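You operate a simulated robot arm through the tools that you are given. There is no shell and no other tool.

The job below is to be done with a simulated two-armed robot. You get a single attempt, and the scene is never put back.

## Task
Shut the feed valve, then bleed the air until the gauge reads zero.
Fine: bleed by the nozzle valve, shut it again, then turn the dial to 0.

Only the result counts: the job must be done as asked and must still hold three seconds after the hand-in. Knocking over, shifting, dropping, spilling or breaking anything else fails it.

## Robot
Two 7-joint arms with fingered hands on one trunk that stands fixed in place. Base frame: the origin is at the foot of the trunk, x ahead of it, y to its left, z up; the work surface is at about z = 0.8. Readings come in m, degrees, newtons and seconds.
The left shoulder is at [0.021, 0.208, 1.323], the right one opposite. Each reaches about 1.152 m from its shoulder. Payload 5 kg a hand.
Tool frame (each hand has its own): the origin (TCP) lies between the finger pads and is the grasp point; the fingertips stand 0.048 m ahead of it; z points along the fingers, y is the line along which they close. The gripper opens to 0.16 m; its body begins 0.056 m behind the TCP. The gripper is a hand of 4 fingers: y runs from the thumb to the fingers, the wrist lies at [-0.026, -0.142, -0.252] in the tool frame.
Orientation is that of the tool frame in the base frame, as a unit quaternion [w, x, y, z]. With the fingers straight down and the wrist toward the robot, the tool's x, y and z point along [0, 1, 0], [1, 0, 0] and [0, 0, -1] of the base frame.

## Interface
- The arms move only by the tool apply_moves. It takes "left_steps", "right_steps" or both (then of equal length, played together; a hand with none holds still); each is a list of rows, each an object of numbers (a shift or turn left out is 0): "dx", "dy", "dz": the shift along the base's x, y, z in m; "ax", "ay", "az": the turn, a rotation vector about the base's x, y, z in degrees. In form: [{"dx": .., "dy": .., "dz": .., "ax": .., "ay": .., "az": ..}, ...]. A call has 1 to 20 rows; each row shifts and turns the commanded pose from where the row before left it. Each row takes 0.2 s and may step no farther than 0.05 m and 8.6 degrees from the row before; otherwise, the whole call is refused. A pose out of reach is approached as far as the arm can. The call stops where the force on the tool passes 40 N (or 10 N more than at its start, if that is more) or the arm is blocked; 0.2 s more then pass. In this call time passes only in rows, and 0.2 s behind the last. The reply holds the time, the measured pose of the TCP, the force on the tool along the base axes, the opening and the grip force, in the units named above and with some noise, with the torque about the TCP (base axes, N m) and any sound that the robot's microphone picked up, and new pictures: "views" is both (left out), scene, wrist or none (wrist: the cameras of the hands that moved).
- Cameras (640 x 400 px; columns grow to the right, rows downward): "scene" is now at [0.1116, -0.017, 1.5025]; the picture's right is [-0.18, -0.98, 0.00], its down [-0.55, 0.10, -0.83] and it looks along [0.81, -0.15, -0.56] (base axes); focal length 343 px, centre (320, 200). "left" rides on the left gripper at [-0.087, -0.133, -0.189] in its tool frame; the picture's right is [-0.83, -0.26, 0.49], its down [0.51, -0.71, 0.49] and it looks along [0.22, 0.66, 0.72] (tool axes); focal length 238 px, centre (320, 200). "right" rides on the right gripper at [0.087, -0.133, -0.189] in its tool frame; the picture's right is [-0.83, 0.26, -0.49], its down [-0.51, -0.71, 0.49] and it looks along [-0.22, 0.66, 0.72] (tool axes); focal length 238 px, centre (320, 200). There is no depth. A picture from a camera that has moved, and an enlarged one, comes with that camera's place and axes in the base frame and with its lens. The place of the scene camera against the robot may be out by one fixed shift of up to 0.025 m in any direction.
- move_column(by): moves the trunk up (or, below 0, down) by that many m; the arms and the scene camera ride with it, the base frame stays. It gives what a move gives, with no picture.
- move_fingers(index, middle, ring, thumb_bend, thumb_turn, hand): sets how far each is bent, from 0 (flat) to 1 (curled in); at 0.3 the hand is open as for a grip, at 0.7 the pads meet at the TCP. One left out holds its place. A second passes; each finger stops where it meets its share of the squeeze, and holds until it gets a number again. It is the only way to open and close the hand. It gives what a move gives, with no picture; readings hold the bend of each and the force on the fingers (four entries, about 0 where the hand has none), thumb and palm. thumb_turn goes from beside the hand (0) to across from the fingers (1), as for a grip.
- head_to(pan, tilt): turns the head with the scene camera to pan (to the left, within 86 degrees either way) and tilt (down, from -29 to 69), counted from straight ahead of the robot. It gives what a move gives, and a new picture of the scene camera.
- zoom(camera, box): a new picture of the part [left, top, right, bottom] of that camera's present view, enlarged. No time passes.
- close_job(): hands the job in; it is judged then, once.

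Places have to be worked out from the pictures, the camera data and where the tool is seen. Open the grippers and draw the arms clear of the work before you hand the job in, unless the task says otherwise.

The tools are called after "Emit:" as name(argument=value, ...) on one line, values as JSON. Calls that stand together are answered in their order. apply_moves: Moves the arms, as the interface text tells. Its arguments: {"type":"object","properties":{"left_steps":{"type":"array"},"right_steps":{"type":"array"},"views":{"type":"string","enum":["both","scene","wrist","none"]}},"required":[]} The other tools are called the same way: move_column (by) moves the trunk up or down; move_fingers (index, middle, ring, thumb_bend, thumb_turn, hand) moves the fingers one by one; head_to (pan, tilt) turns the head that bears the scene camera; zoom (camera, box) takes an enlarged picture of a part of a camera's view; close_job () hands the job in.

At the start:

```text
time: 0.0
left_tool_pos: [0.7876, 0.2136, 1.1482]
left_tcp_rot: [0.0, 0.707, 0.707, 0.0]
left_contact_force: [-0.7, -0.1, 0.1]
left_moment: [0.01, 0.01, -0.01]
left_width: 0.1598
left_grasp_force: 0.0
left_shape: jaw
left_bend: [0.3, 0.3, 0.3, 0.3, 0.98]
left_finger forces: [0.1, 0.0, 0.2, 0.1, 0.1, 0.0]
right_tool_pos: [0.6721, -0.4022, 1.1731]
right_tcp_rot: [0.0, 0.707, 0.707, 0.0]
right_contact_force: [0.3, 0.2, 0.4]
right_moment: [0.01, 0.01, -0.02]
right_width: 0.1596
right_grasp_force: 0.0
right_shape: jaw
right_bend: [0.3, 0.3, 0.3, 0.3, 0.98]
right_finger forces: [0.1, 0.0, 0.0, 0.1, 0.1, 0.1]
trunk travel left (down, up): [-0.325, 0.365]
head pan, tilt (commanded): [-10.3, 34.1]
```

scene: 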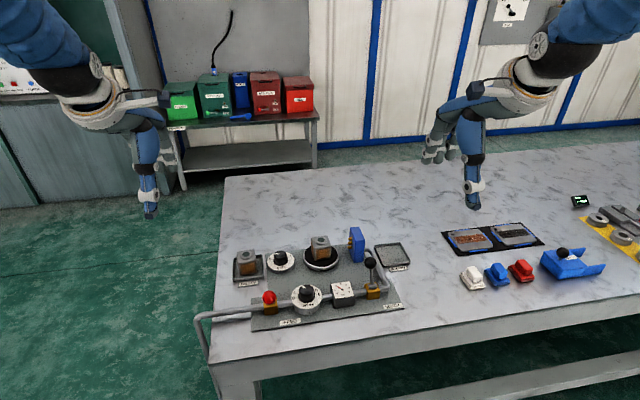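
right: 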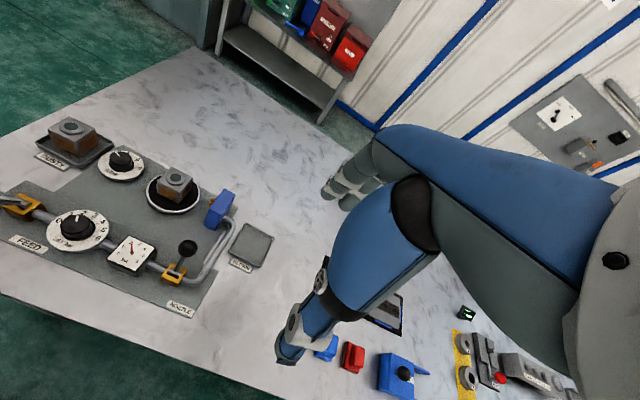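
left: 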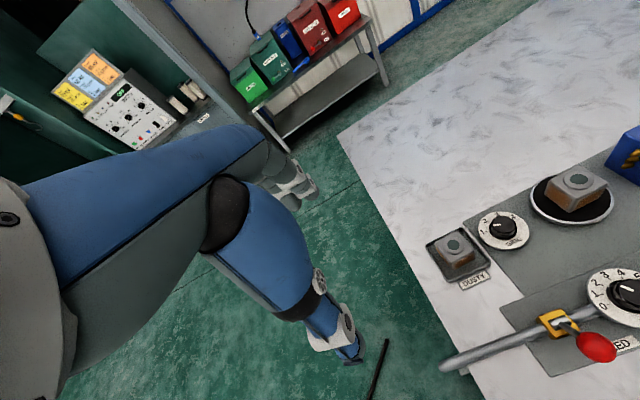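

The pictures show a board with a feed valve (red handle), a numbered dial, a gauge and a nozzle valve (black knob handle). I zoom in on these to read the labels and handle states.

Emit:
zoom(camera="scene", box=[220, 220, 420, 345])

Emit:
zoom(camera="right", box=[0, 110, 290, 330])

Emit:
zoom(camera="left", box=[420, 120, 640, 400])

```text
3.20 times, centred on (320, 282) of scene
camera zoom: at [0.1116, -0.017, 1.5025], right [-0.18, -0.98, 0.0], down [-0.55, 0.1, -0.83], along [0.81, -0.15, -0.56], focal length 1097 px, centre (320, -64)
```

zoom: 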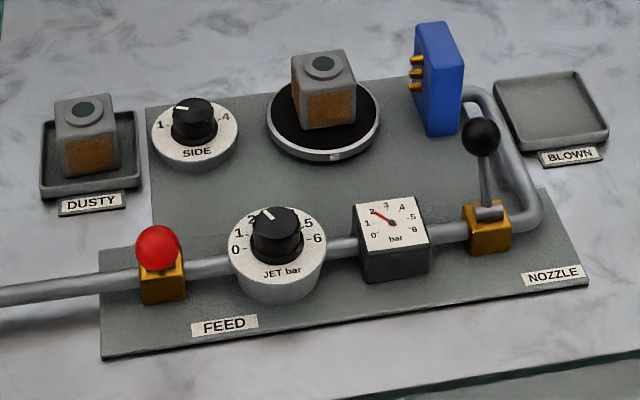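

```text
1.82 times, centred on (145, 220) of right
camera zoom: at [0.5409, -0.3163, 1.3606], right [0.26, -0.83, 0.49], down [-0.71, -0.51, -0.49], along [0.66, -0.22, -0.72], focal length 433 px, centre (638, 164)
```

zoom: 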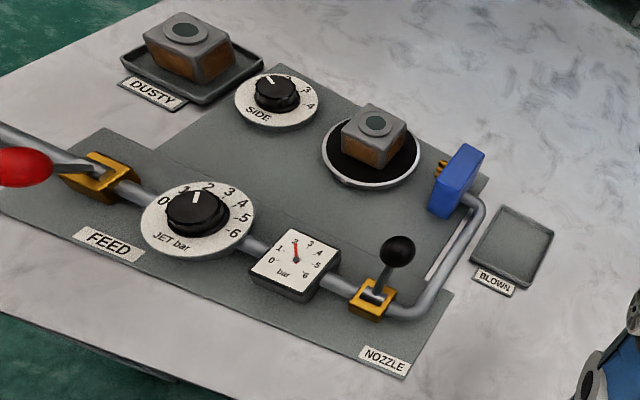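

```text
1.43 times, centred on (530, 260) of left
camera zoom: at [0.6542, 0.1269, 1.3364], right [-0.26, -0.83, -0.49], down [-0.71, 0.51, -0.49], along [0.66, 0.22, -0.72], focal length 340 px, centre (20, 114)
```

zoom: 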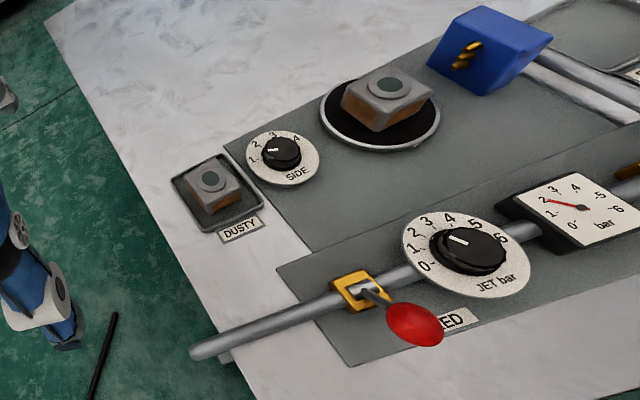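

Triangulated so far: the red feed ball is near [0.633, 0.005, 0.888], leaning toward the robot over its valve at x≈0.67. The black nozzle ball is near [0.708, -0.255, 0.88], leaning away, and the jet dial is near [0.667, -0.085, 0.846]. I look at the hands to learn the finger layout.

Emit:
zoom(camera="scene", box=[400, 20, 600, 220])

Emit:
zoom(camera="scene", box=[60, 50, 240, 230])

Emit:
zoom(camera="right", box=[120, 180, 240, 280])

Emit:
zoom(camera="left", box=[500, 260, 640, 390])

```text
2.00 times, centred on (500, 120) of scene
camera zoom: at [0.1116, -0.017, 1.5025], right [-0.18, -0.98, 0.0], down [-0.55, 0.1, -0.83], along [0.81, -0.15, -0.56], focal length 686 px, centre (-40, 360)
```

zoom: 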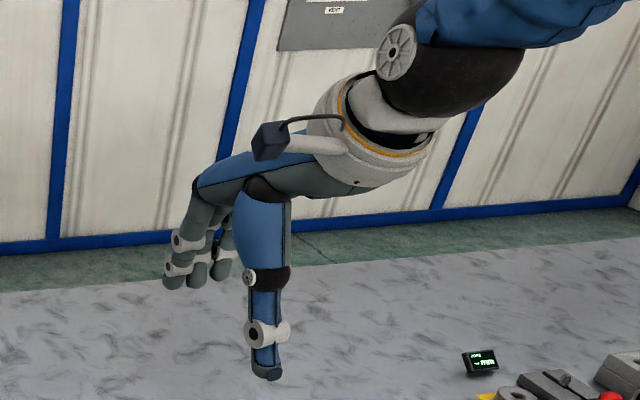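

```text
2.22 times, centred on (150, 140) of scene
camera zoom: at [0.1116, -0.017, 1.5025], right [-0.18, -0.98, 0.0], down [-0.55, 0.1, -0.83], along [0.81, -0.15, -0.56], focal length 762 px, centre (698, 333)
```

zoom: 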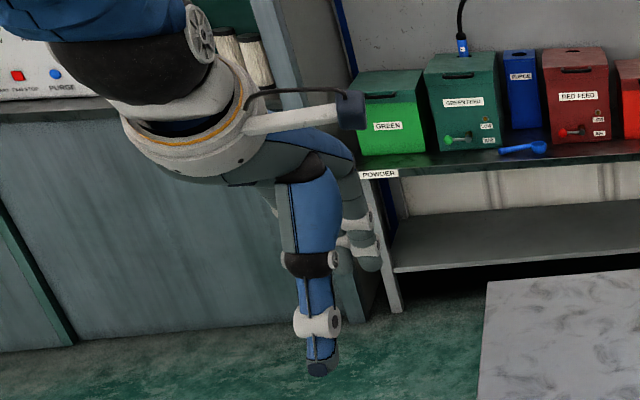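

```text
4.00 times, centred on (180, 230) of right
camera zoom: at [0.5409, -0.3163, 1.3606], right [0.26, -0.83, 0.49], down [-0.71, -0.51, -0.49], along [0.66, -0.22, -0.72], focal length 953 px, centre (880, 80)
```

zoom: 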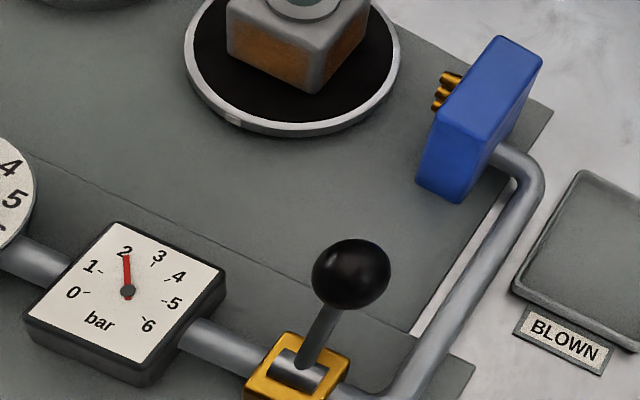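

```text
3.08 times, centred on (570, 325) of left
camera zoom: at [0.6542, 0.1269, 1.3364], right [-0.26, -0.83, -0.49], down [-0.71, 0.51, -0.49], along [0.66, 0.22, -0.72], focal length 733 px, centre (-449, -185)
```

zoom: 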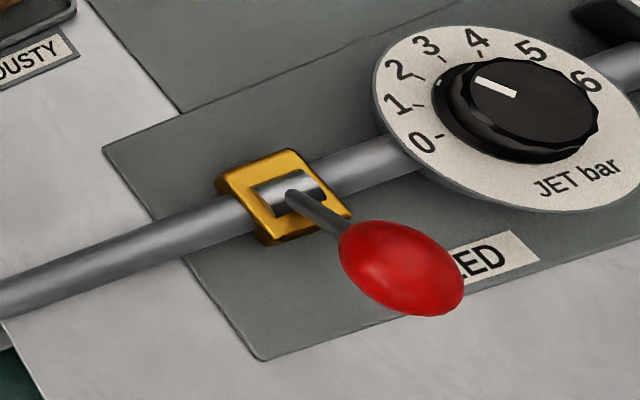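

The levers hinge about the pipe's axis and swing in x–z. I plan to straddle the ball with a partly closed hand and push with the thumb or pull with the fingers. First I partly close both hands.

Emit:
move_fingers(hand="left", index=0.5, middle=0.5, ring=0.5, thumb_bend=0.5, thumb_turn=1)

Emit:
apply_moves(left_steps=[{"dx": -0.0178, "dy": -0.0261, "dz": -0.012}, {"dx": -0.0178, "dy": -0.0261, "dz": -0.012}, {"dx": -0.0178, "dy": -0.0261, "dz": -0.012}, {"dx": -0.0178, "dy": -0.0261, "dz": -0.012}, {"dx": -0.0178, "dy": -0.0261, "dz": -0.012}, {"dx": -0.0178, "dy": -0.0261, "dz": -0.012}, {"dx": -0.0178, "dy": -0.0261, "dz": -0.012}, {"dx": -0.0178, "dy": -0.0261, "dz": -0.012}], views="both")

```text
time: 1.0
left_tool_pos: [0.7873, 0.2146, 1.1476]
left_tcp_rot: [0.001, 0.707, 0.707, 0.0]
left_contact_force: [0.9, 0.1, -0.4]
left_moment: [0.02, -0.02, 0.0]
left_width: 0.0915
left_grasp_force: 0.1
left_shape: fingers
left_bend: [0.5, 0.5, 0.5, 0.5, 1.0]
left_finger forces: [0.0, 0.0, 0.0, 0.0, 0.1, 0.0]
right_tool_pos: [0.6721, -0.4022, 1.1704]
right_tcp_rot: [0.0, 0.707, 0.707, -0.001]
right_contact_force: [-0.1, 0.1, 0.2]
right_moment: [-0.01, -0.02, 0.0]
right_width: 0.1595
right_grasp_force: 0.1
right_shape: jaw
right_bend: [0.3, 0.3, 0.3, 0.3, 0.98]
right_finger forces: [0.0, 0.0, 0.0, 0.0, 0.0, 0.0]
trunk travel left (down, up): [-0.325, 0.365]
head pan, tilt (commanded): [-10.3, 34.1]
```

```text
time: 2.8
left_tool_pos: [0.649, 0.0108, 1.0548]
left_tcp_rot: [-0.001, 0.708, 0.706, 0.002]
left_contact_force: [0.1, -0.6, 0.1]
left_moment: [0.04, 0.06, 0.03]
left_width: 0.0913
left_grasp_force: 0.1
left_shape: fingers
left_bend: [0.5, 0.5, 0.5, 0.5, 1.0]
left_finger forces: [0.1, 0.1, 0.0, 0.0, 0.0, 0.0]
left hand out of reach, approached as far as the arm can: row 6
right_tool_pos: [0.6721, -0.404, 1.1718]
right_tcp_rot: [0.0, 0.707, 0.707, 0.0]
right_contact_force: [-0.2, 0.5, 0.3]
right_moment: [0.04, -0.04, 0.01]
right_width: 0.1598
right_grasp_force: 0.2
right_shape: jaw
right_bend: [0.3, 0.3, 0.3, 0.3, 0.98]
right_finger forces: [0.0, 0.0, 0.0, 0.0, 0.1, 0.0]
trunk travel left (down, up): [-0.325, 0.365]
head pan, tilt (commanded): [-10.3, 34.1]
camera scene: at [0.1112, -0.0179, 1.5025], right [-0.18, -0.98, 0.0], down [-0.55, 0.1, -0.83], along [0.81, -0.15, -0.56], focal length 343 px, centre (320, 200)
camera left: at [0.5148, -0.0777, 1.2429], right [-0.26, -0.83, -0.49], down [-0.71, 0.51, -0.49], along [0.66, 0.22, -0.72], focal length 238 px, centre (320, 200)
```

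scene: 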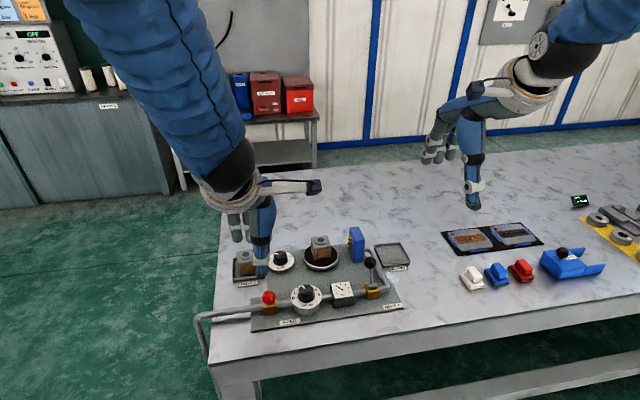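
left: 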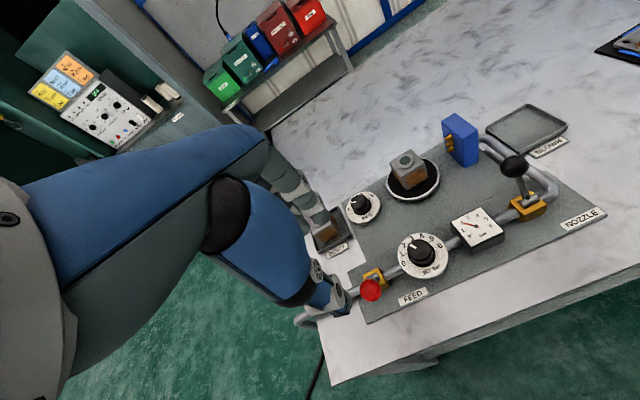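

The left hand is above the feed valve at [0.649, 0.011, 1.055]; the red ball re-triangulates to about [0.635, 0.005, 0.884] and the black ball to about [0.701, -0.257, 0.889]. I zoom in on thumb and valve before descending.

Emit:
zoom(camera="left", box=[230, 120, 600, 350])

Emit:
zoom(camera="scene", box=[200, 170, 420, 340])

```text
1.73 times, centred on (415, 235) of left
camera zoom: at [0.5148, -0.0777, 1.2429], right [-0.26, -0.83, -0.49], down [-0.71, 0.51, -0.49], along [0.66, 0.22, -0.72], focal length 412 px, centre (156, 140)
```

zoom: 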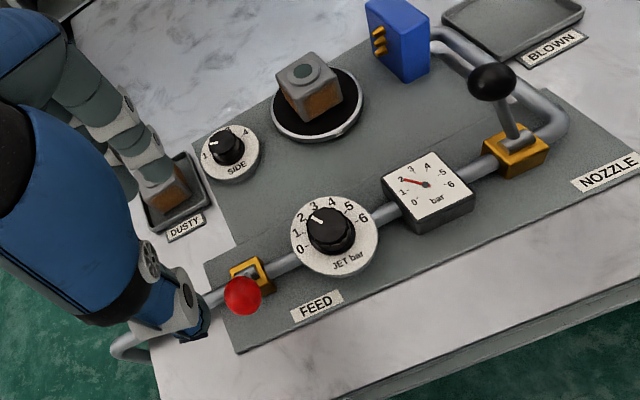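

```text
2.35 times, centred on (310, 255) of scene
camera zoom: at [0.1112, -0.0179, 1.5025], right [-0.18, -0.98, 0.0], down [-0.55, 0.1, -0.83], along [0.81, -0.15, -0.56], focal length 807 px, centre (344, 71)
```

zoom: 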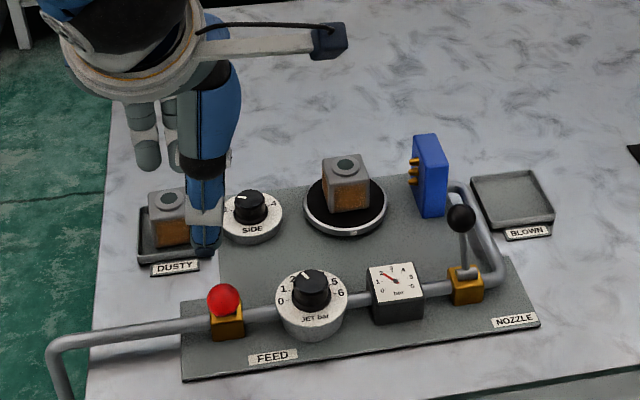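

The thumb tip sits about 0.05 m to the robot side of the TCP and 0.05 m ahead of it, but the fingers would come near the dusty part. I curl the fingers fully and keep only the thumb out as a poker.

Emit:
move_fingers(hand="left", index=1, middle=1, ring=1, thumb_bend=0.3, thumb_turn=1)

Emit:
apply_moves(left_steps=[{"dx": 0.0, "dy": 0.0, "dz": 0.0}], views="both")

Emit:
zoom(camera="scene", box=[180, 150, 340, 320])

Emit:
zoom(camera="left", box=[180, 120, 480, 350])

```text
time: 3.8
left_tool_pos: [0.6483, 0.0097, 1.0542]
left_tcp_rot: [0.0, 0.707, 0.707, 0.0]
left_contact_force: [0.3, -0.2, 0.7]
left_moment: [0.0, 0.03, -0.02]
left_width: 0.1117
left_grasp_force: 0.1
left_shape: fingers
left_bend: [1.0, 1.0, 1.0, 0.3, 0.98]
left_finger forces: [0.1, 0.1, 0.0, 0.0, 0.0, 0.0]
right_tool_pos: [0.673, -0.4031, 1.1714]
right_tcp_rot: [0.001, 0.707, 0.707, -0.001]
right_contact_force: [-0.9, 0.7, -0.8]
right_moment: [0.03, 0.0, -0.03]
right_width: 0.1599
right_grasp_force: 0.0
right_shape: jaw
right_bend: [0.3, 0.3, 0.3, 0.3, 0.98]
right_finger forces: [0.0, 0.1, 0.0, 0.0, 0.0, 0.0]
trunk travel left (down, up): [-0.325, 0.365]
head pan, tilt (commanded): [-10.3, 34.1]
```

```text
time: 4.2
left_tool_pos: [0.6471, 0.0101, 1.0544]
left_tcp_rot: [0.0, 0.707, 0.707, 0.001]
left_contact_force: [-0.1, 1.4, -0.7]
left_moment: [0.0, -0.01, 0.0]
left_width: 0.1119
left_grasp_force: 0.1
left_shape: fingers
left_bend: [1.0, 1.0, 1.0, 0.3, 0.98]
left_finger forces: [0.0, 0.0, 0.0, 0.0, 0.0, 0.0]
right_tool_pos: [0.6722, -0.4017, 1.1707]
right_tcp_rot: [0.001, 0.707, 0.707, 0.0]
right_contact_force: [0.3, -0.2, -0.2]
right_moment: [-0.01, 0.0, -0.03]
right_width: 0.1598
right_grasp_force: 0.1
right_shape: jaw
right_bend: [0.3, 0.3, 0.3, 0.3, 0.98]
right_finger forces: [0.0, 0.0, 0.1, 0.0, 0.0, 0.1]
trunk travel left (down, up): [-0.325, 0.365]
head pan, tilt (commanded): [-10.3, 34.1]
camera scene: at [0.1115, -0.0172, 1.5025], right [-0.18, -0.98, 0.0], down [-0.55, 0.1, -0.83], along [0.81, -0.15, -0.56], focal length 343 px, centre (320, 200)
camera left: at [0.5154, -0.0771, 1.243], right [-0.26, -0.83, -0.49], down [-0.71, 0.51, -0.49], along [0.66, 0.22, -0.72], focal length 238 px, centre (320, 200)
```

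scene: 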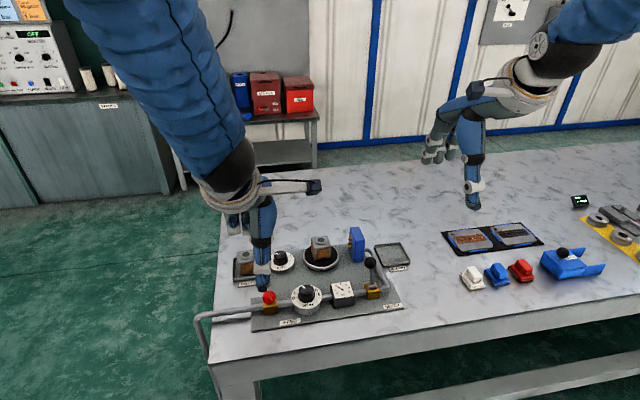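
left: 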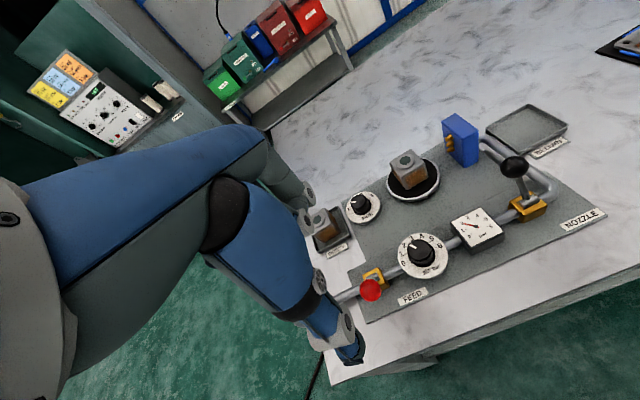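

```text
2.35 times, centred on (260, 235) of scene
camera zoom: at [0.1115, -0.0172, 1.5025], right [-0.18, -0.98, 0.0], down [-0.55, 0.1, -0.83], along [0.81, -0.15, -0.56], focal length 807 px, centre (461, 118)
```

zoom: 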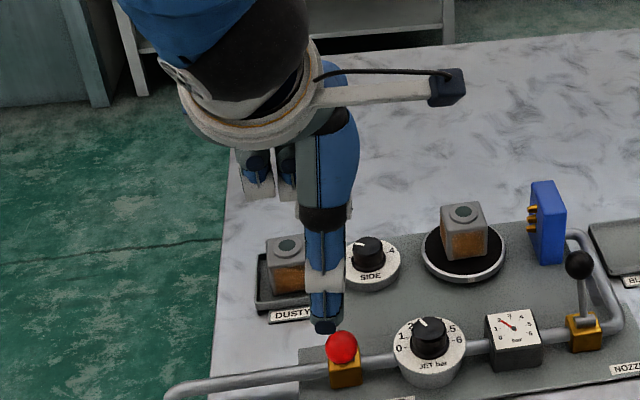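

```text
1.74 times, centred on (330, 235) of left
camera zoom: at [0.5154, -0.0771, 1.243], right [-0.26, -0.83, -0.49], down [-0.71, 0.51, -0.49], along [0.66, 0.22, -0.72], focal length 414 px, centre (303, 139)
```

zoom: 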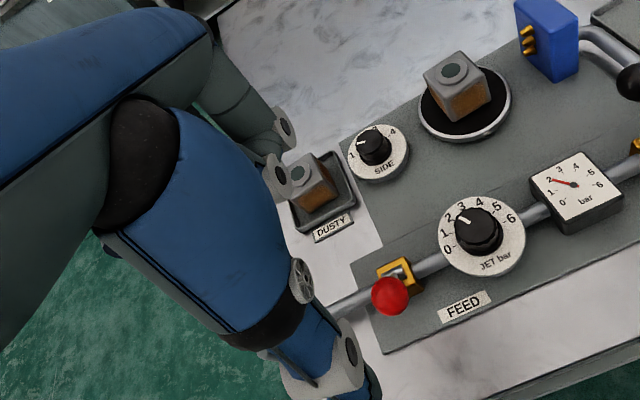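

The thumb push would carry the fist over the dusty part, so I switch: nearly straight fingers placed on the robot side of the red ball, pushing forward with their backs. I set the fingers and draw the left hand back to x≈0.51 at the same height.

Emit:
move_fingers(hand="left", index=0.15, middle=0.15, ring=0.15, thumb_bend=0.3, thumb_turn=1)

Emit:
apply_moves(left_steps=[{"dx": -0.03, "dy": -0.002}, {"dx": -0.03, "dy": -0.002}, {"dx": -0.03, "dy": -0.001}, {"dx": -0.03, "dy": -0.001}, {"dx": -0.02, "dy": 0.0}], views="both")

Emit:
zoom(camera="scene", box=[180, 150, 340, 320])

Emit:
zoom(camera="left", box=[180, 120, 480, 350])

```text
time: 5.2
left_tool_pos: [0.6484, 0.0112, 1.0542]
left_tcp_rot: [0.0, 0.707, 0.708, 0.0]
left_contact_force: [-0.6, -0.3, -1.0]
left_moment: [-0.01, 0.03, 0.02]
left_width: 0.2047
left_grasp_force: 0.0
left_shape: fingers
left_bend: [0.15, 0.15, 0.15, 0.3, 0.97]
left_finger forces: [0.1, 0.0, 0.1, 0.1, 0.0, 0.1]
right_tool_pos: [0.672, -0.4035, 1.1714]
right_tcp_rot: [0.0, 0.707, 0.707, 0.0]
right_contact_force: [0.4, -0.4, 0.1]
right_moment: [0.01, -0.02, 0.02]
right_width: 0.1596
right_grasp_force: 0.0
right_shape: jaw
right_bend: [0.3, 0.3, 0.3, 0.3, 0.98]
right_finger forces: [0.0, 0.0, 0.0, 0.2, 0.1, 0.0]
trunk travel left (down, up): [-0.325, 0.365]
head pan, tilt (commanded): [-10.3, 34.1]
```

```text
time: 6.4
left_tool_pos: [0.5089, 0.0047, 1.0551]
left_tcp_rot: [0.001, 0.707, 0.707, 0.0]
left_contact_force: [0.3, -0.5, -0.8]
left_moment: [0.0, -0.04, -0.01]
left_width: 0.205
left_grasp_force: 0.0
left_shape: fingers
left_bend: [0.15, 0.15, 0.15, 0.3, 0.97]
left_finger forces: [0.0, 0.0, 0.0, 0.0, 0.0, 0.0]
right_tool_pos: [0.6714, -0.402, 1.1718]
right_tcp_rot: [0.0, 0.707, 0.707, 0.0]
right_contact_force: [-0.4, -0.4, 0.2]
right_moment: [0.0, 0.03, 0.04]
right_width: 0.1597
right_grasp_force: 0.1
right_shape: jaw
right_bend: [0.3, 0.3, 0.3, 0.3, 0.98]
right_finger forces: [0.1, 0.1, 0.0, 0.1, 0.1, 0.1]
trunk travel left (down, up): [-0.325, 0.365]
head pan, tilt (commanded): [-10.3, 34.1]
camera scene: at [0.1112, -0.0171, 1.5025], right [-0.18, -0.98, 0.0], down [-0.55, 0.1, -0.83], along [0.81, -0.15, -0.56], focal length 343 px, centre (320, 200)
camera left: at [0.3758, -0.0826, 1.243], right [-0.26, -0.83, -0.49], down [-0.71, 0.51, -0.49], along [0.66, 0.22, -0.72], focal length 238 px, centre (320, 200)
```

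scene: 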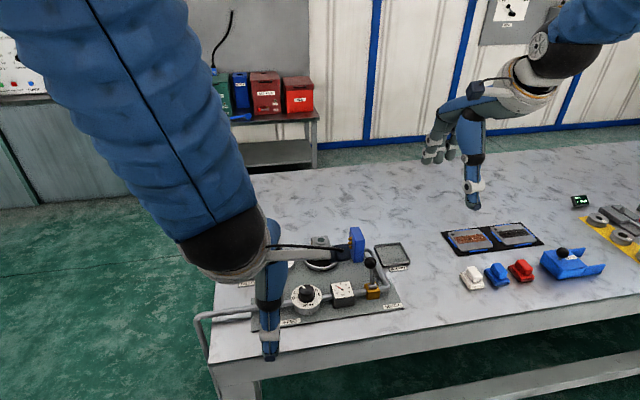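
left: 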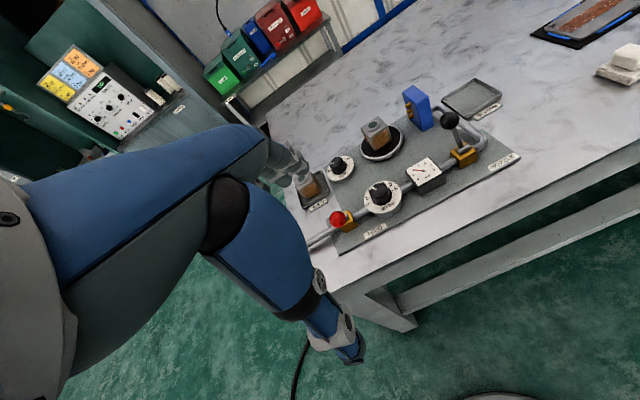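

```text
2.35 times, centred on (260, 235) of scene
camera zoom: at [0.1112, -0.0171, 1.5025], right [-0.18, -0.98, 0.0], down [-0.55, 0.1, -0.83], along [0.81, -0.15, -0.56], focal length 807 px, centre (461, 118)
```

zoom: 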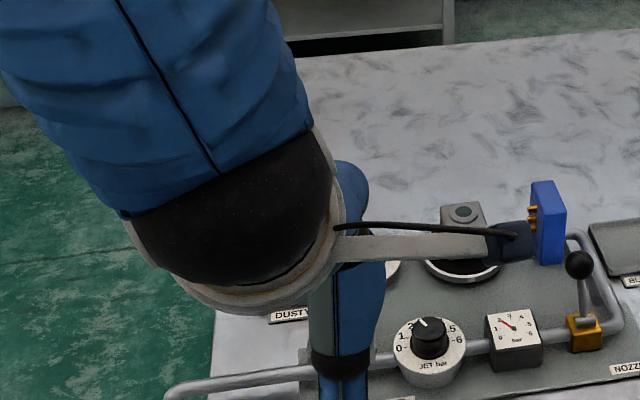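

```text
1.74 times, centred on (330, 235) of left
camera zoom: at [0.3758, -0.0826, 1.243], right [-0.26, -0.83, -0.49], down [-0.71, 0.51, -0.49], along [0.66, 0.22, -0.72], focal length 414 px, centre (303, 139)
```

zoom: 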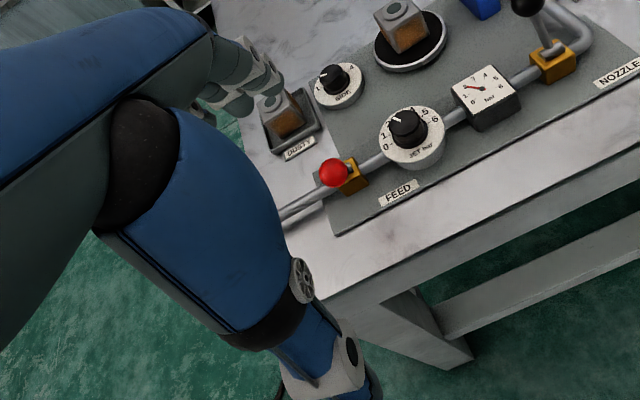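

The straight fingers already reach out to about x≈0.63–0.65, above the ball. I bend them to 0.35 so their backs sit behind the ball, then check where the tips are.

Emit:
move_fingers(hand="left", index=0.35, middle=0.35, ring=0.35, thumb_bend=0.3)

Emit:
zoom(camera="left", box=[230, 100, 430, 260])

Emit:
head_to(pan=0, tilt=45)

```text
time: 7.4
left_tool_pos: [0.5097, 0.0047, 1.0551]
left_tcp_rot: [0.0, 0.707, 0.707, -0.001]
left_contact_force: [0.3, -1.2, -0.3]
left_moment: [0.0, 0.02, -0.01]
left_width: 0.1606
left_grasp_force: 0.1
left_shape: fingers
left_bend: [0.35, 0.35, 0.35, 0.3, 0.97]
left_finger forces: [0.0, 0.1, 0.0, 0.1, 0.1, 0.1]
right_tool_pos: [0.6717, -0.4024, 1.1718]
right_tcp_rot: [0.0, 0.707, 0.707, 0.0]
right_contact_force: [-0.8, 0.4, -0.3]
right_moment: [0.01, 0.0, -0.01]
right_width: 0.1598
right_grasp_force: 0.2
right_shape: jaw
right_bend: [0.3, 0.3, 0.3, 0.3, 0.98]
right_finger forces: [0.0, 0.1, 0.0, 0.0, 0.1, 0.0]
trunk travel left (down, up): [-0.325, 0.365]
head pan, tilt (commanded): [-10.3, 34.1]
```

```text
2.50 times, centred on (330, 180) of left
camera zoom: at [0.3765, -0.0827, 1.2431], right [-0.26, -0.83, -0.49], down [-0.71, 0.51, -0.49], along [0.66, 0.22, -0.72], focal length 596 px, centre (295, 250)
```

zoom: 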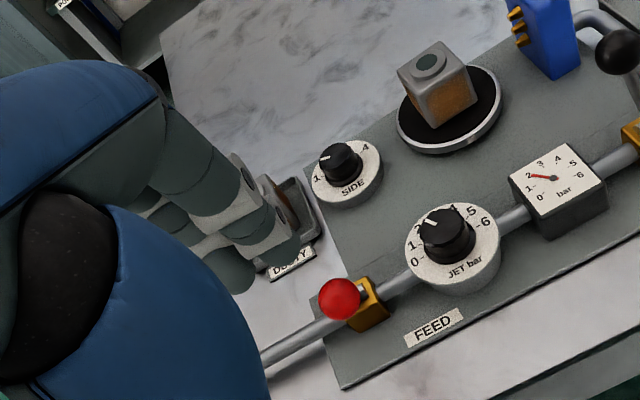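

```text
time: 8.1
left_tool_pos: [0.5093, 0.005, 1.0549]
left_tcp_rot: [0.001, 0.708, 0.707, 0.0]
left_contact_force: [-0.4, 1.0, 0.0]
left_moment: [-0.03, 0.01, 0.02]
left_width: 0.1603
left_grasp_force: 0.2
left_shape: fingers
left_bend: [0.35, 0.35, 0.35, 0.3, 0.97]
left_finger forces: [0.0, 0.0, 0.0, 0.0, 0.0, 0.0]
right_tool_pos: [0.6714, -0.4033, 1.1712]
right_tcp_rot: [0.0, 0.707, 0.707, 0.001]
right_contact_force: [-0.1, 0.6, -0.4]
right_moment: [0.02, 0.0, 0.0]
right_width: 0.1595
right_grasp_force: 0.0
right_shape: jaw
right_bend: [0.3, 0.3, 0.3, 0.3, 0.98]
right_finger forces: [0.0, 0.1, 0.0, 0.1, 0.0, 0.0]
trunk travel left (down, up): [-0.325, 0.365]
head pan, tilt (commanded): [0.0, 45.0]
camera scene: at [0.1057, -0.0014, 1.4864], right [0.0, -1.0, 0.0], down [-0.71, 0.0, -0.71], along [0.71, 0.0, -0.71], focal length 343 px, centre (320, 200)
```

scene: 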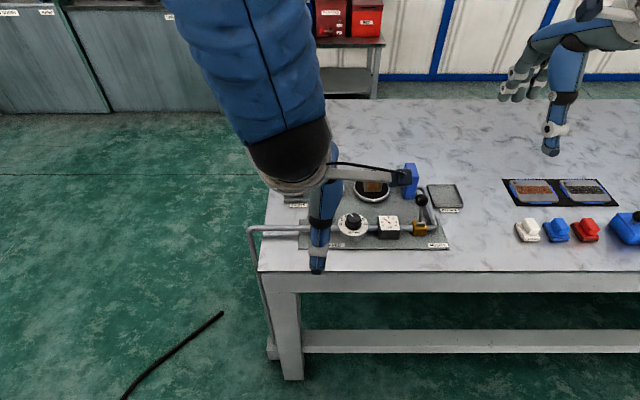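

The index tip sits about [+0.074, -0.013, -0.04] from the TCP. I move the hand back 0.02 m and lower it to TCP z≈0.91 so the fingertips stand behind the ball at z≈0.87.

Emit:
apply_moves(left_steps=[{"dx": -0.02, "dy": -0.003}, {"dz": -0.025}, {"dz": -0.025}, {"dz": -0.025}, {"dz": -0.025}, {"dz": -0.025}, {"dz": -0.022}], views="both")

Emit:
zoom(camera="left", box=[200, 60, 500, 280])

Emit:
zoom(camera="scene", box=[240, 150, 480, 300])

```text
time: 9.7
left_tool_pos: [0.4915, 0.002, 0.9062]
left_tcp_rot: [0.0, 0.707, 0.707, -0.001]
left_contact_force: [0.6, 0.2, 0.4]
left_moment: [-0.01, 0.07, -0.05]
left_width: 0.1606
left_grasp_force: 0.1
left_shape: fingers
left_bend: [0.35, 0.35, 0.35, 0.3, 0.97]
left_finger forces: [0.0, 0.1, 0.1, 0.1, 0.0, 0.1]
right_tool_pos: [0.6726, -0.4032, 1.1714]
right_tcp_rot: [0.0, 0.707, 0.707, 0.0]
right_contact_force: [0.6, -0.6, -0.9]
right_moment: [-0.02, 0.06, -0.01]
right_width: 0.1597
right_grasp_force: 0.0
right_shape: jaw
right_bend: [0.3, 0.3, 0.3, 0.3, 0.98]
right_finger forces: [0.0, 0.1, 0.0, 0.0, 0.2, 0.1]
trunk travel left (down, up): [-0.325, 0.365]
head pan, tilt (commanded): [0.0, 45.0]
camera scene: at [0.1067, -0.0014, 1.4862], right [0.0, -1.0, 0.0], down [-0.71, 0.0, -0.71], along [0.71, 0.0, -0.71], focal length 343 px, centre (320, 200)
camera left: at [0.3577, -0.0859, 1.0955], right [-0.26, -0.83, -0.49], down [-0.71, 0.51, -0.49], along [0.66, 0.22, -0.72], focal length 238 px, centre (320, 200)
```

scene: 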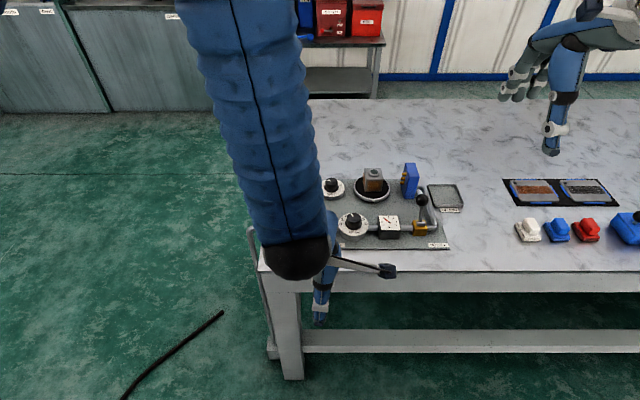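
left: 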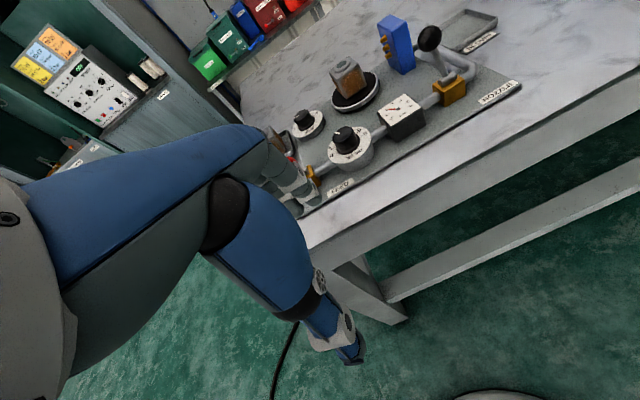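

```text
1.82 times, centred on (350, 170) of left
camera zoom: at [0.3577, -0.0859, 1.0955], right [-0.26, -0.83, -0.49], down [-0.71, 0.51, -0.49], along [0.66, 0.22, -0.72], focal length 433 px, centre (266, 254)
```

zoom: 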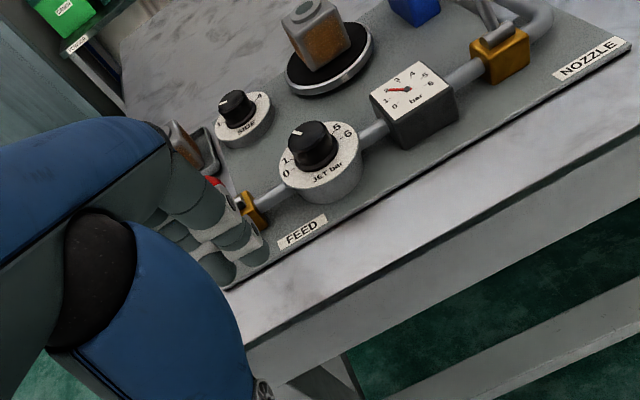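

```text
2.67 times, centred on (360, 225) of scene
camera zoom: at [0.1067, -0.0014, 1.4862], right [0.0, -1.0, 0.0], down [-0.71, 0.0, -0.71], along [0.71, 0.0, -0.71], focal length 914 px, centre (213, 133)
```

zoom: 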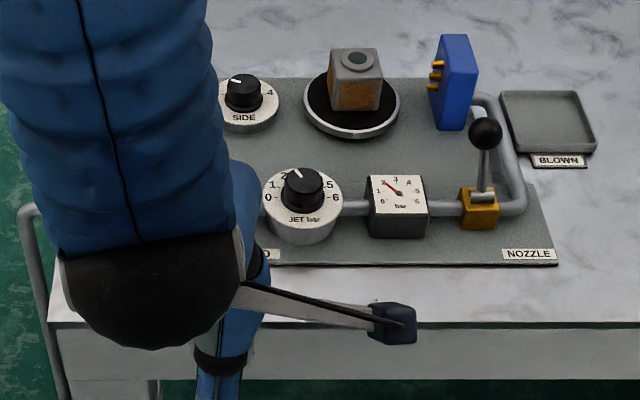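

The fingers are behind the red ball with no contact yet. I push forward in small rows, watching the force.

Emit:
apply_moves(left_steps=[{"dx": 0.015}, {"dx": 0.015}, {"dx": 0.015}, {"dx": 0.015}, {"dx": 0.012}], views="wrist")

Emit:
zoom(camera="left", box=[200, 60, 500, 280])

```text
time: 10.9
left_tool_pos: [0.5623, 0.0006, 0.9065]
left_tcp_rot: [0.001, 0.707, 0.707, 0.0]
left_contact_force: [0.4, -0.2, -0.3]
left_moment: [0.03, -0.05, 0.0]
left_width: 0.1607
left_grasp_force: 0.1
left_shape: fingers
left_bend: [0.35, 0.35, 0.35, 0.3, 0.97]
left_finger forces: [0.0, 0.1, 0.0, 0.0, 0.0, 0.0]
right_tool_pos: [0.6721, -0.4017, 1.1722]
right_tcp_rot: [0.0, 0.707, 0.707, 0.0]
right_contact_force: [0.1, 0.0, -0.3]
right_moment: [0.01, -0.02, 0.0]
right_width: 0.1596
right_grasp_force: 0.1
right_shape: jaw
right_bend: [0.3, 0.3, 0.3, 0.3, 0.98]
right_finger forces: [0.0, 0.0, 0.0, 0.0, 0.0, 0.1]
trunk travel left (down, up): [-0.325, 0.365]
head pan, tilt (commanded): [0.0, 45.0]
camera left: at [0.4288, -0.086, 1.0962], right [-0.26, -0.83, -0.49], down [-0.71, 0.51, -0.49], along [0.66, 0.22, -0.72], focal length 238 px, centre (320, 200)
```

left: 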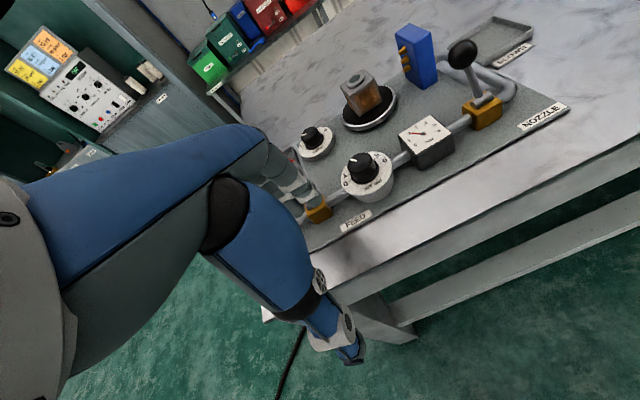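

```text
1.82 times, centred on (350, 170) of left
camera zoom: at [0.4288, -0.086, 1.0962], right [-0.26, -0.83, -0.49], down [-0.71, 0.51, -0.49], along [0.66, 0.22, -0.72], focal length 433 px, centre (266, 254)
```

zoom: 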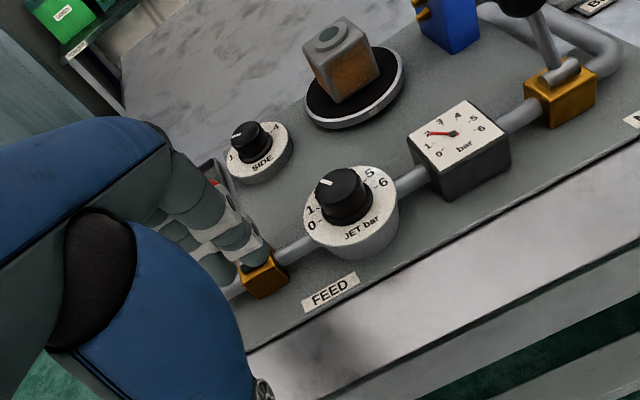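

No force is felt, yet the red ball now shows beyond the fingers at about x≈0.71, so the lever may already have snapped over. I draw the hand back and up to see.

Emit:
apply_moves(left_steps=[{"dx": -0.03}, {"dx": -0.03}, {"dz": 0.04}, {"dz": 0.04}, {"dz": 0.04}, {"dz": 0.04}, {"dy": 0.04}, {"dy": 0.04}, {"dy": 0.04}, {"dy": 0.04}], views="both")

Emit:
zoom(camera="left", box=[300, 120, 600, 320])

Emit:
zoom(camera="scene", box=[240, 150, 480, 300])

```text
time: 13.1
left_tool_pos: [0.5011, 0.1644, 1.0687]
left_tcp_rot: [0.001, 0.708, 0.706, -0.001]
left_contact_force: [-0.6, 0.8, 0.1]
left_moment: [-0.13, 0.03, -0.04]
left_width: 0.1603
left_grasp_force: 0.1
left_shape: fingers
left_bend: [0.35, 0.35, 0.35, 0.3, 0.98]
left_finger forces: [0.1, 0.0, 0.0, 0.0, 0.0, 0.1]
right_tool_pos: [0.6729, -0.3999, 1.1722]
right_tcp_rot: [0.0, 0.707, 0.707, -0.001]
right_contact_force: [0.9, 2.1, 0.7]
right_moment: [-0.14, 0.05, 0.0]
right_width: 0.1597
right_grasp_force: 0.0
right_shape: jaw
right_bend: [0.3, 0.3, 0.3, 0.3, 0.98]
right_finger forces: [0.0, 0.0, 0.0, 0.0, 0.1, 0.0]
trunk travel left (down, up): [-0.325, 0.365]
head pan, tilt (commanded): [0.0, 45.0]
camera scene: at [0.1057, 0.001, 1.4863], right [0.0, -1.0, 0.0], down [-0.71, 0.0, -0.71], along [0.71, 0.0, -0.71], focal length 343 px, centre (320, 200)
camera left: at [0.3681, 0.0768, 1.2564], right [-0.26, -0.83, -0.49], down [-0.71, 0.51, -0.49], along [0.66, 0.22, -0.72], focal length 238 px, centre (320, 200)
```

scene: 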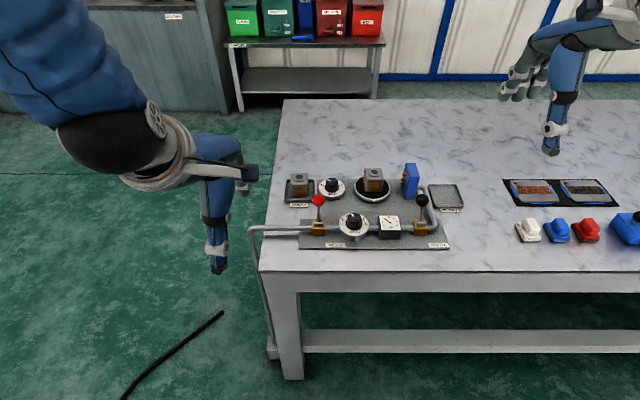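
left: 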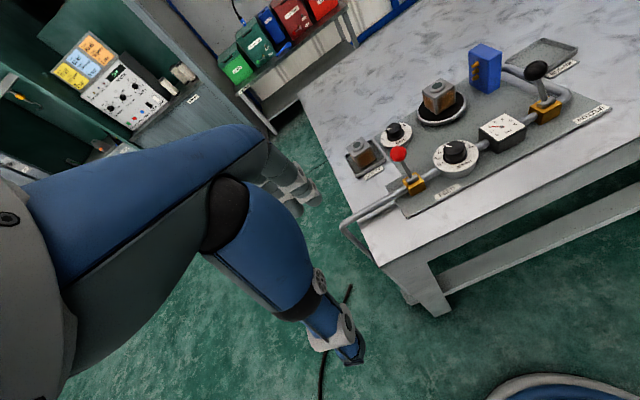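

```text
2.00 times, centred on (450, 220) of left
camera zoom: at [0.3681, 0.0768, 1.2564], right [-0.26, -0.83, -0.49], down [-0.71, 0.51, -0.49], along [0.66, 0.22, -0.72], focal length 477 px, centre (60, 160)
```

zoom: 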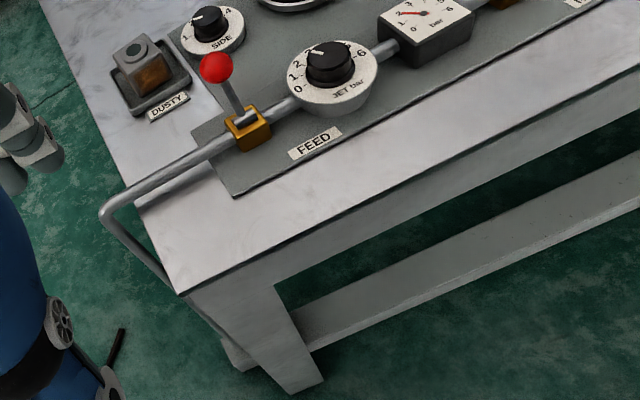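

```text
2.67 times, centred on (360, 225) of scene
camera zoom: at [0.1057, 0.001, 1.4863], right [0.0, -1.0, 0.0], down [-0.71, 0.0, -0.71], along [0.71, 0.0, -0.71], focal length 914 px, centre (213, 133)
```

zoom: 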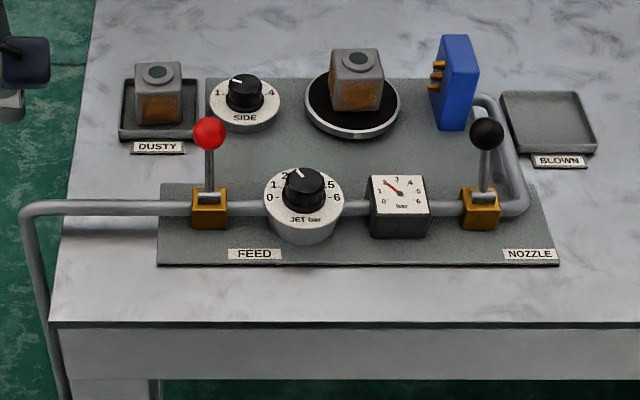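

The feed lever now leans away just like the nozzle lever, so the feed is shut, and the gauge still shows about 2. For the nozzle I will hook the right index finger into the gap between the black ball (x≈0.70) and the blue block (x≈0.78); I straighten the right fingers and move above it.

Emit:
move_fingers(hand="right", index=0.15, middle=0.15, ring=0.15, thumb_bend=0.3, thumb_turn=1)

Emit:
apply_moves(right_steps=[{"dx": -0.0155, "dy": 0.0, "dz": 0.0}, {"dx": -0.0155, "dy": 0.026, "dz": -0.02}, {"dx": -0.0155, "dy": 0.026, "dz": -0.02}, {"dx": -0.0155, "dy": 0.026, "dz": -0.02}, {"dx": 0, "dy": 0.026, "dz": -0.02}, {"dx": 0, "dy": 0.026, "dz": -0.02}], views="both")

Emit:
zoom(camera="scene", box=[280, 90, 520, 270])

Emit:
zoom(camera="right", box=[160, 100, 460, 320])

```text
time: 14.1
left_tool_pos: [0.5017, 0.1623, 1.068]
left_tcp_rot: [0.001, 0.707, 0.707, 0.0]
left_contact_force: [0.2, -0.1, -1.0]
left_moment: [-0.02, -0.02, -0.02]
left_width: 0.1605
left_grasp_force: 0.1
left_shape: fingers
left_bend: [0.35, 0.35, 0.35, 0.3, 0.98]
left_finger forces: [0.0, 0.0, 0.0, 0.0, 0.1, 0.0]
right_tool_pos: [0.6721, -0.402, 1.173]
right_tcp_rot: [0.0, 0.707, 0.707, 0.0]
right_contact_force: [0.1, -0.1, -1.2]
right_moment: [0.0, 0.01, -0.03]
right_width: 0.2048
right_grasp_force: 0.0
right_shape: fingers
right_bend: [0.15, 0.15, 0.15, 0.3, 0.97]
right_finger forces: [0.0, 0.0, 0.0, 0.1, 0.0, 0.0]
trunk travel left (down, up): [-0.325, 0.365]
head pan, tilt (commanded): [0.0, 45.0]
```

```text
time: 15.5
left_tool_pos: [0.5015, 0.1617, 1.0677]
left_tcp_rot: [-0.001, 0.707, 0.708, -0.001]
left_contact_force: [-0.5, 0.0, 0.5]
left_moment: [-0.07, 0.06, -0.02]
left_width: 0.1604
left_grasp_force: 0.0
left_shape: fingers
left_bend: [0.35, 0.35, 0.35, 0.3, 0.98]
left_finger forces: [0.0, 0.0, 0.0, 0.0, 0.0, 0.0]
right_tool_pos: [0.6096, -0.2703, 1.0692]
right_tcp_rot: [0.0, 0.708, 0.707, -0.001]
right_contact_force: [-0.3, -0.1, 0.1]
right_moment: [-0.05, 0.05, -0.03]
right_width: 0.2051
right_grasp_force: 0.1
right_shape: fingers
right_bend: [0.15, 0.15, 0.15, 0.3, 0.97]
right_finger forces: [0.0, 0.0, 0.0, 0.0, 0.0, 0.0]
trunk travel left (down, up): [-0.325, 0.365]
head pan, tilt (commanded): [0.0, 45.0]
camera scene: at [0.106, 0.0, 1.4863], right [0.0, -1.0, 0.0], down [-0.71, 0.0, -0.71], along [0.71, 0.0, -0.71], focal length 343 px, centre (320, 200)
camera right: at [0.4787, -0.1847, 1.2599], right [0.26, -0.83, 0.49], down [-0.71, -0.51, -0.49], along [0.66, -0.22, -0.72], focal length 238 px, centre (320, 200)
```

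scene: 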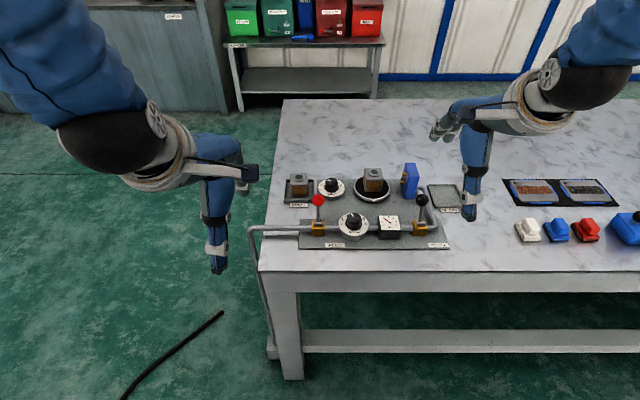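
right: 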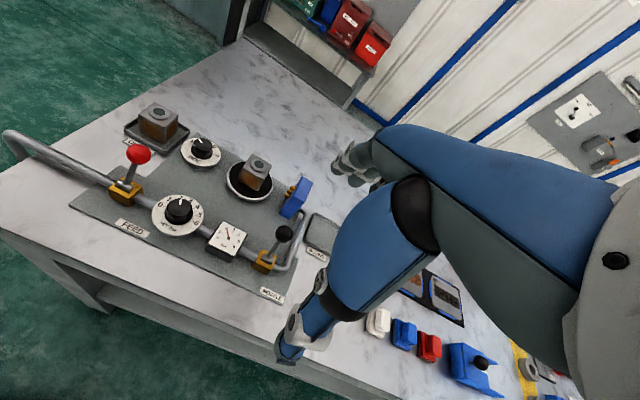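

```text
2.22 times, centred on (400, 180) of scene
camera zoom: at [0.106, 0.0, 1.4863], right [0.0, -1.0, 0.0], down [-0.71, 0.0, -0.71], along [0.71, 0.0, -0.71], focal length 762 px, centre (142, 244)
```

zoom: 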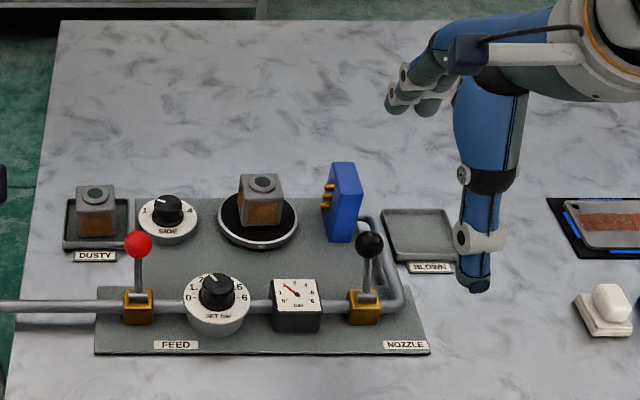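

```text
1.82 times, centred on (310, 210) of right
camera zoom: at [0.4787, -0.1847, 1.2599], right [0.26, -0.83, 0.49], down [-0.71, -0.51, -0.49], along [0.66, -0.22, -0.72], focal length 433 px, centre (338, 182)
```

zoom: 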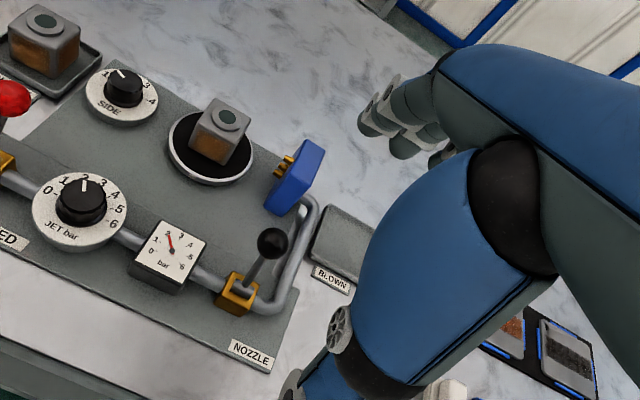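

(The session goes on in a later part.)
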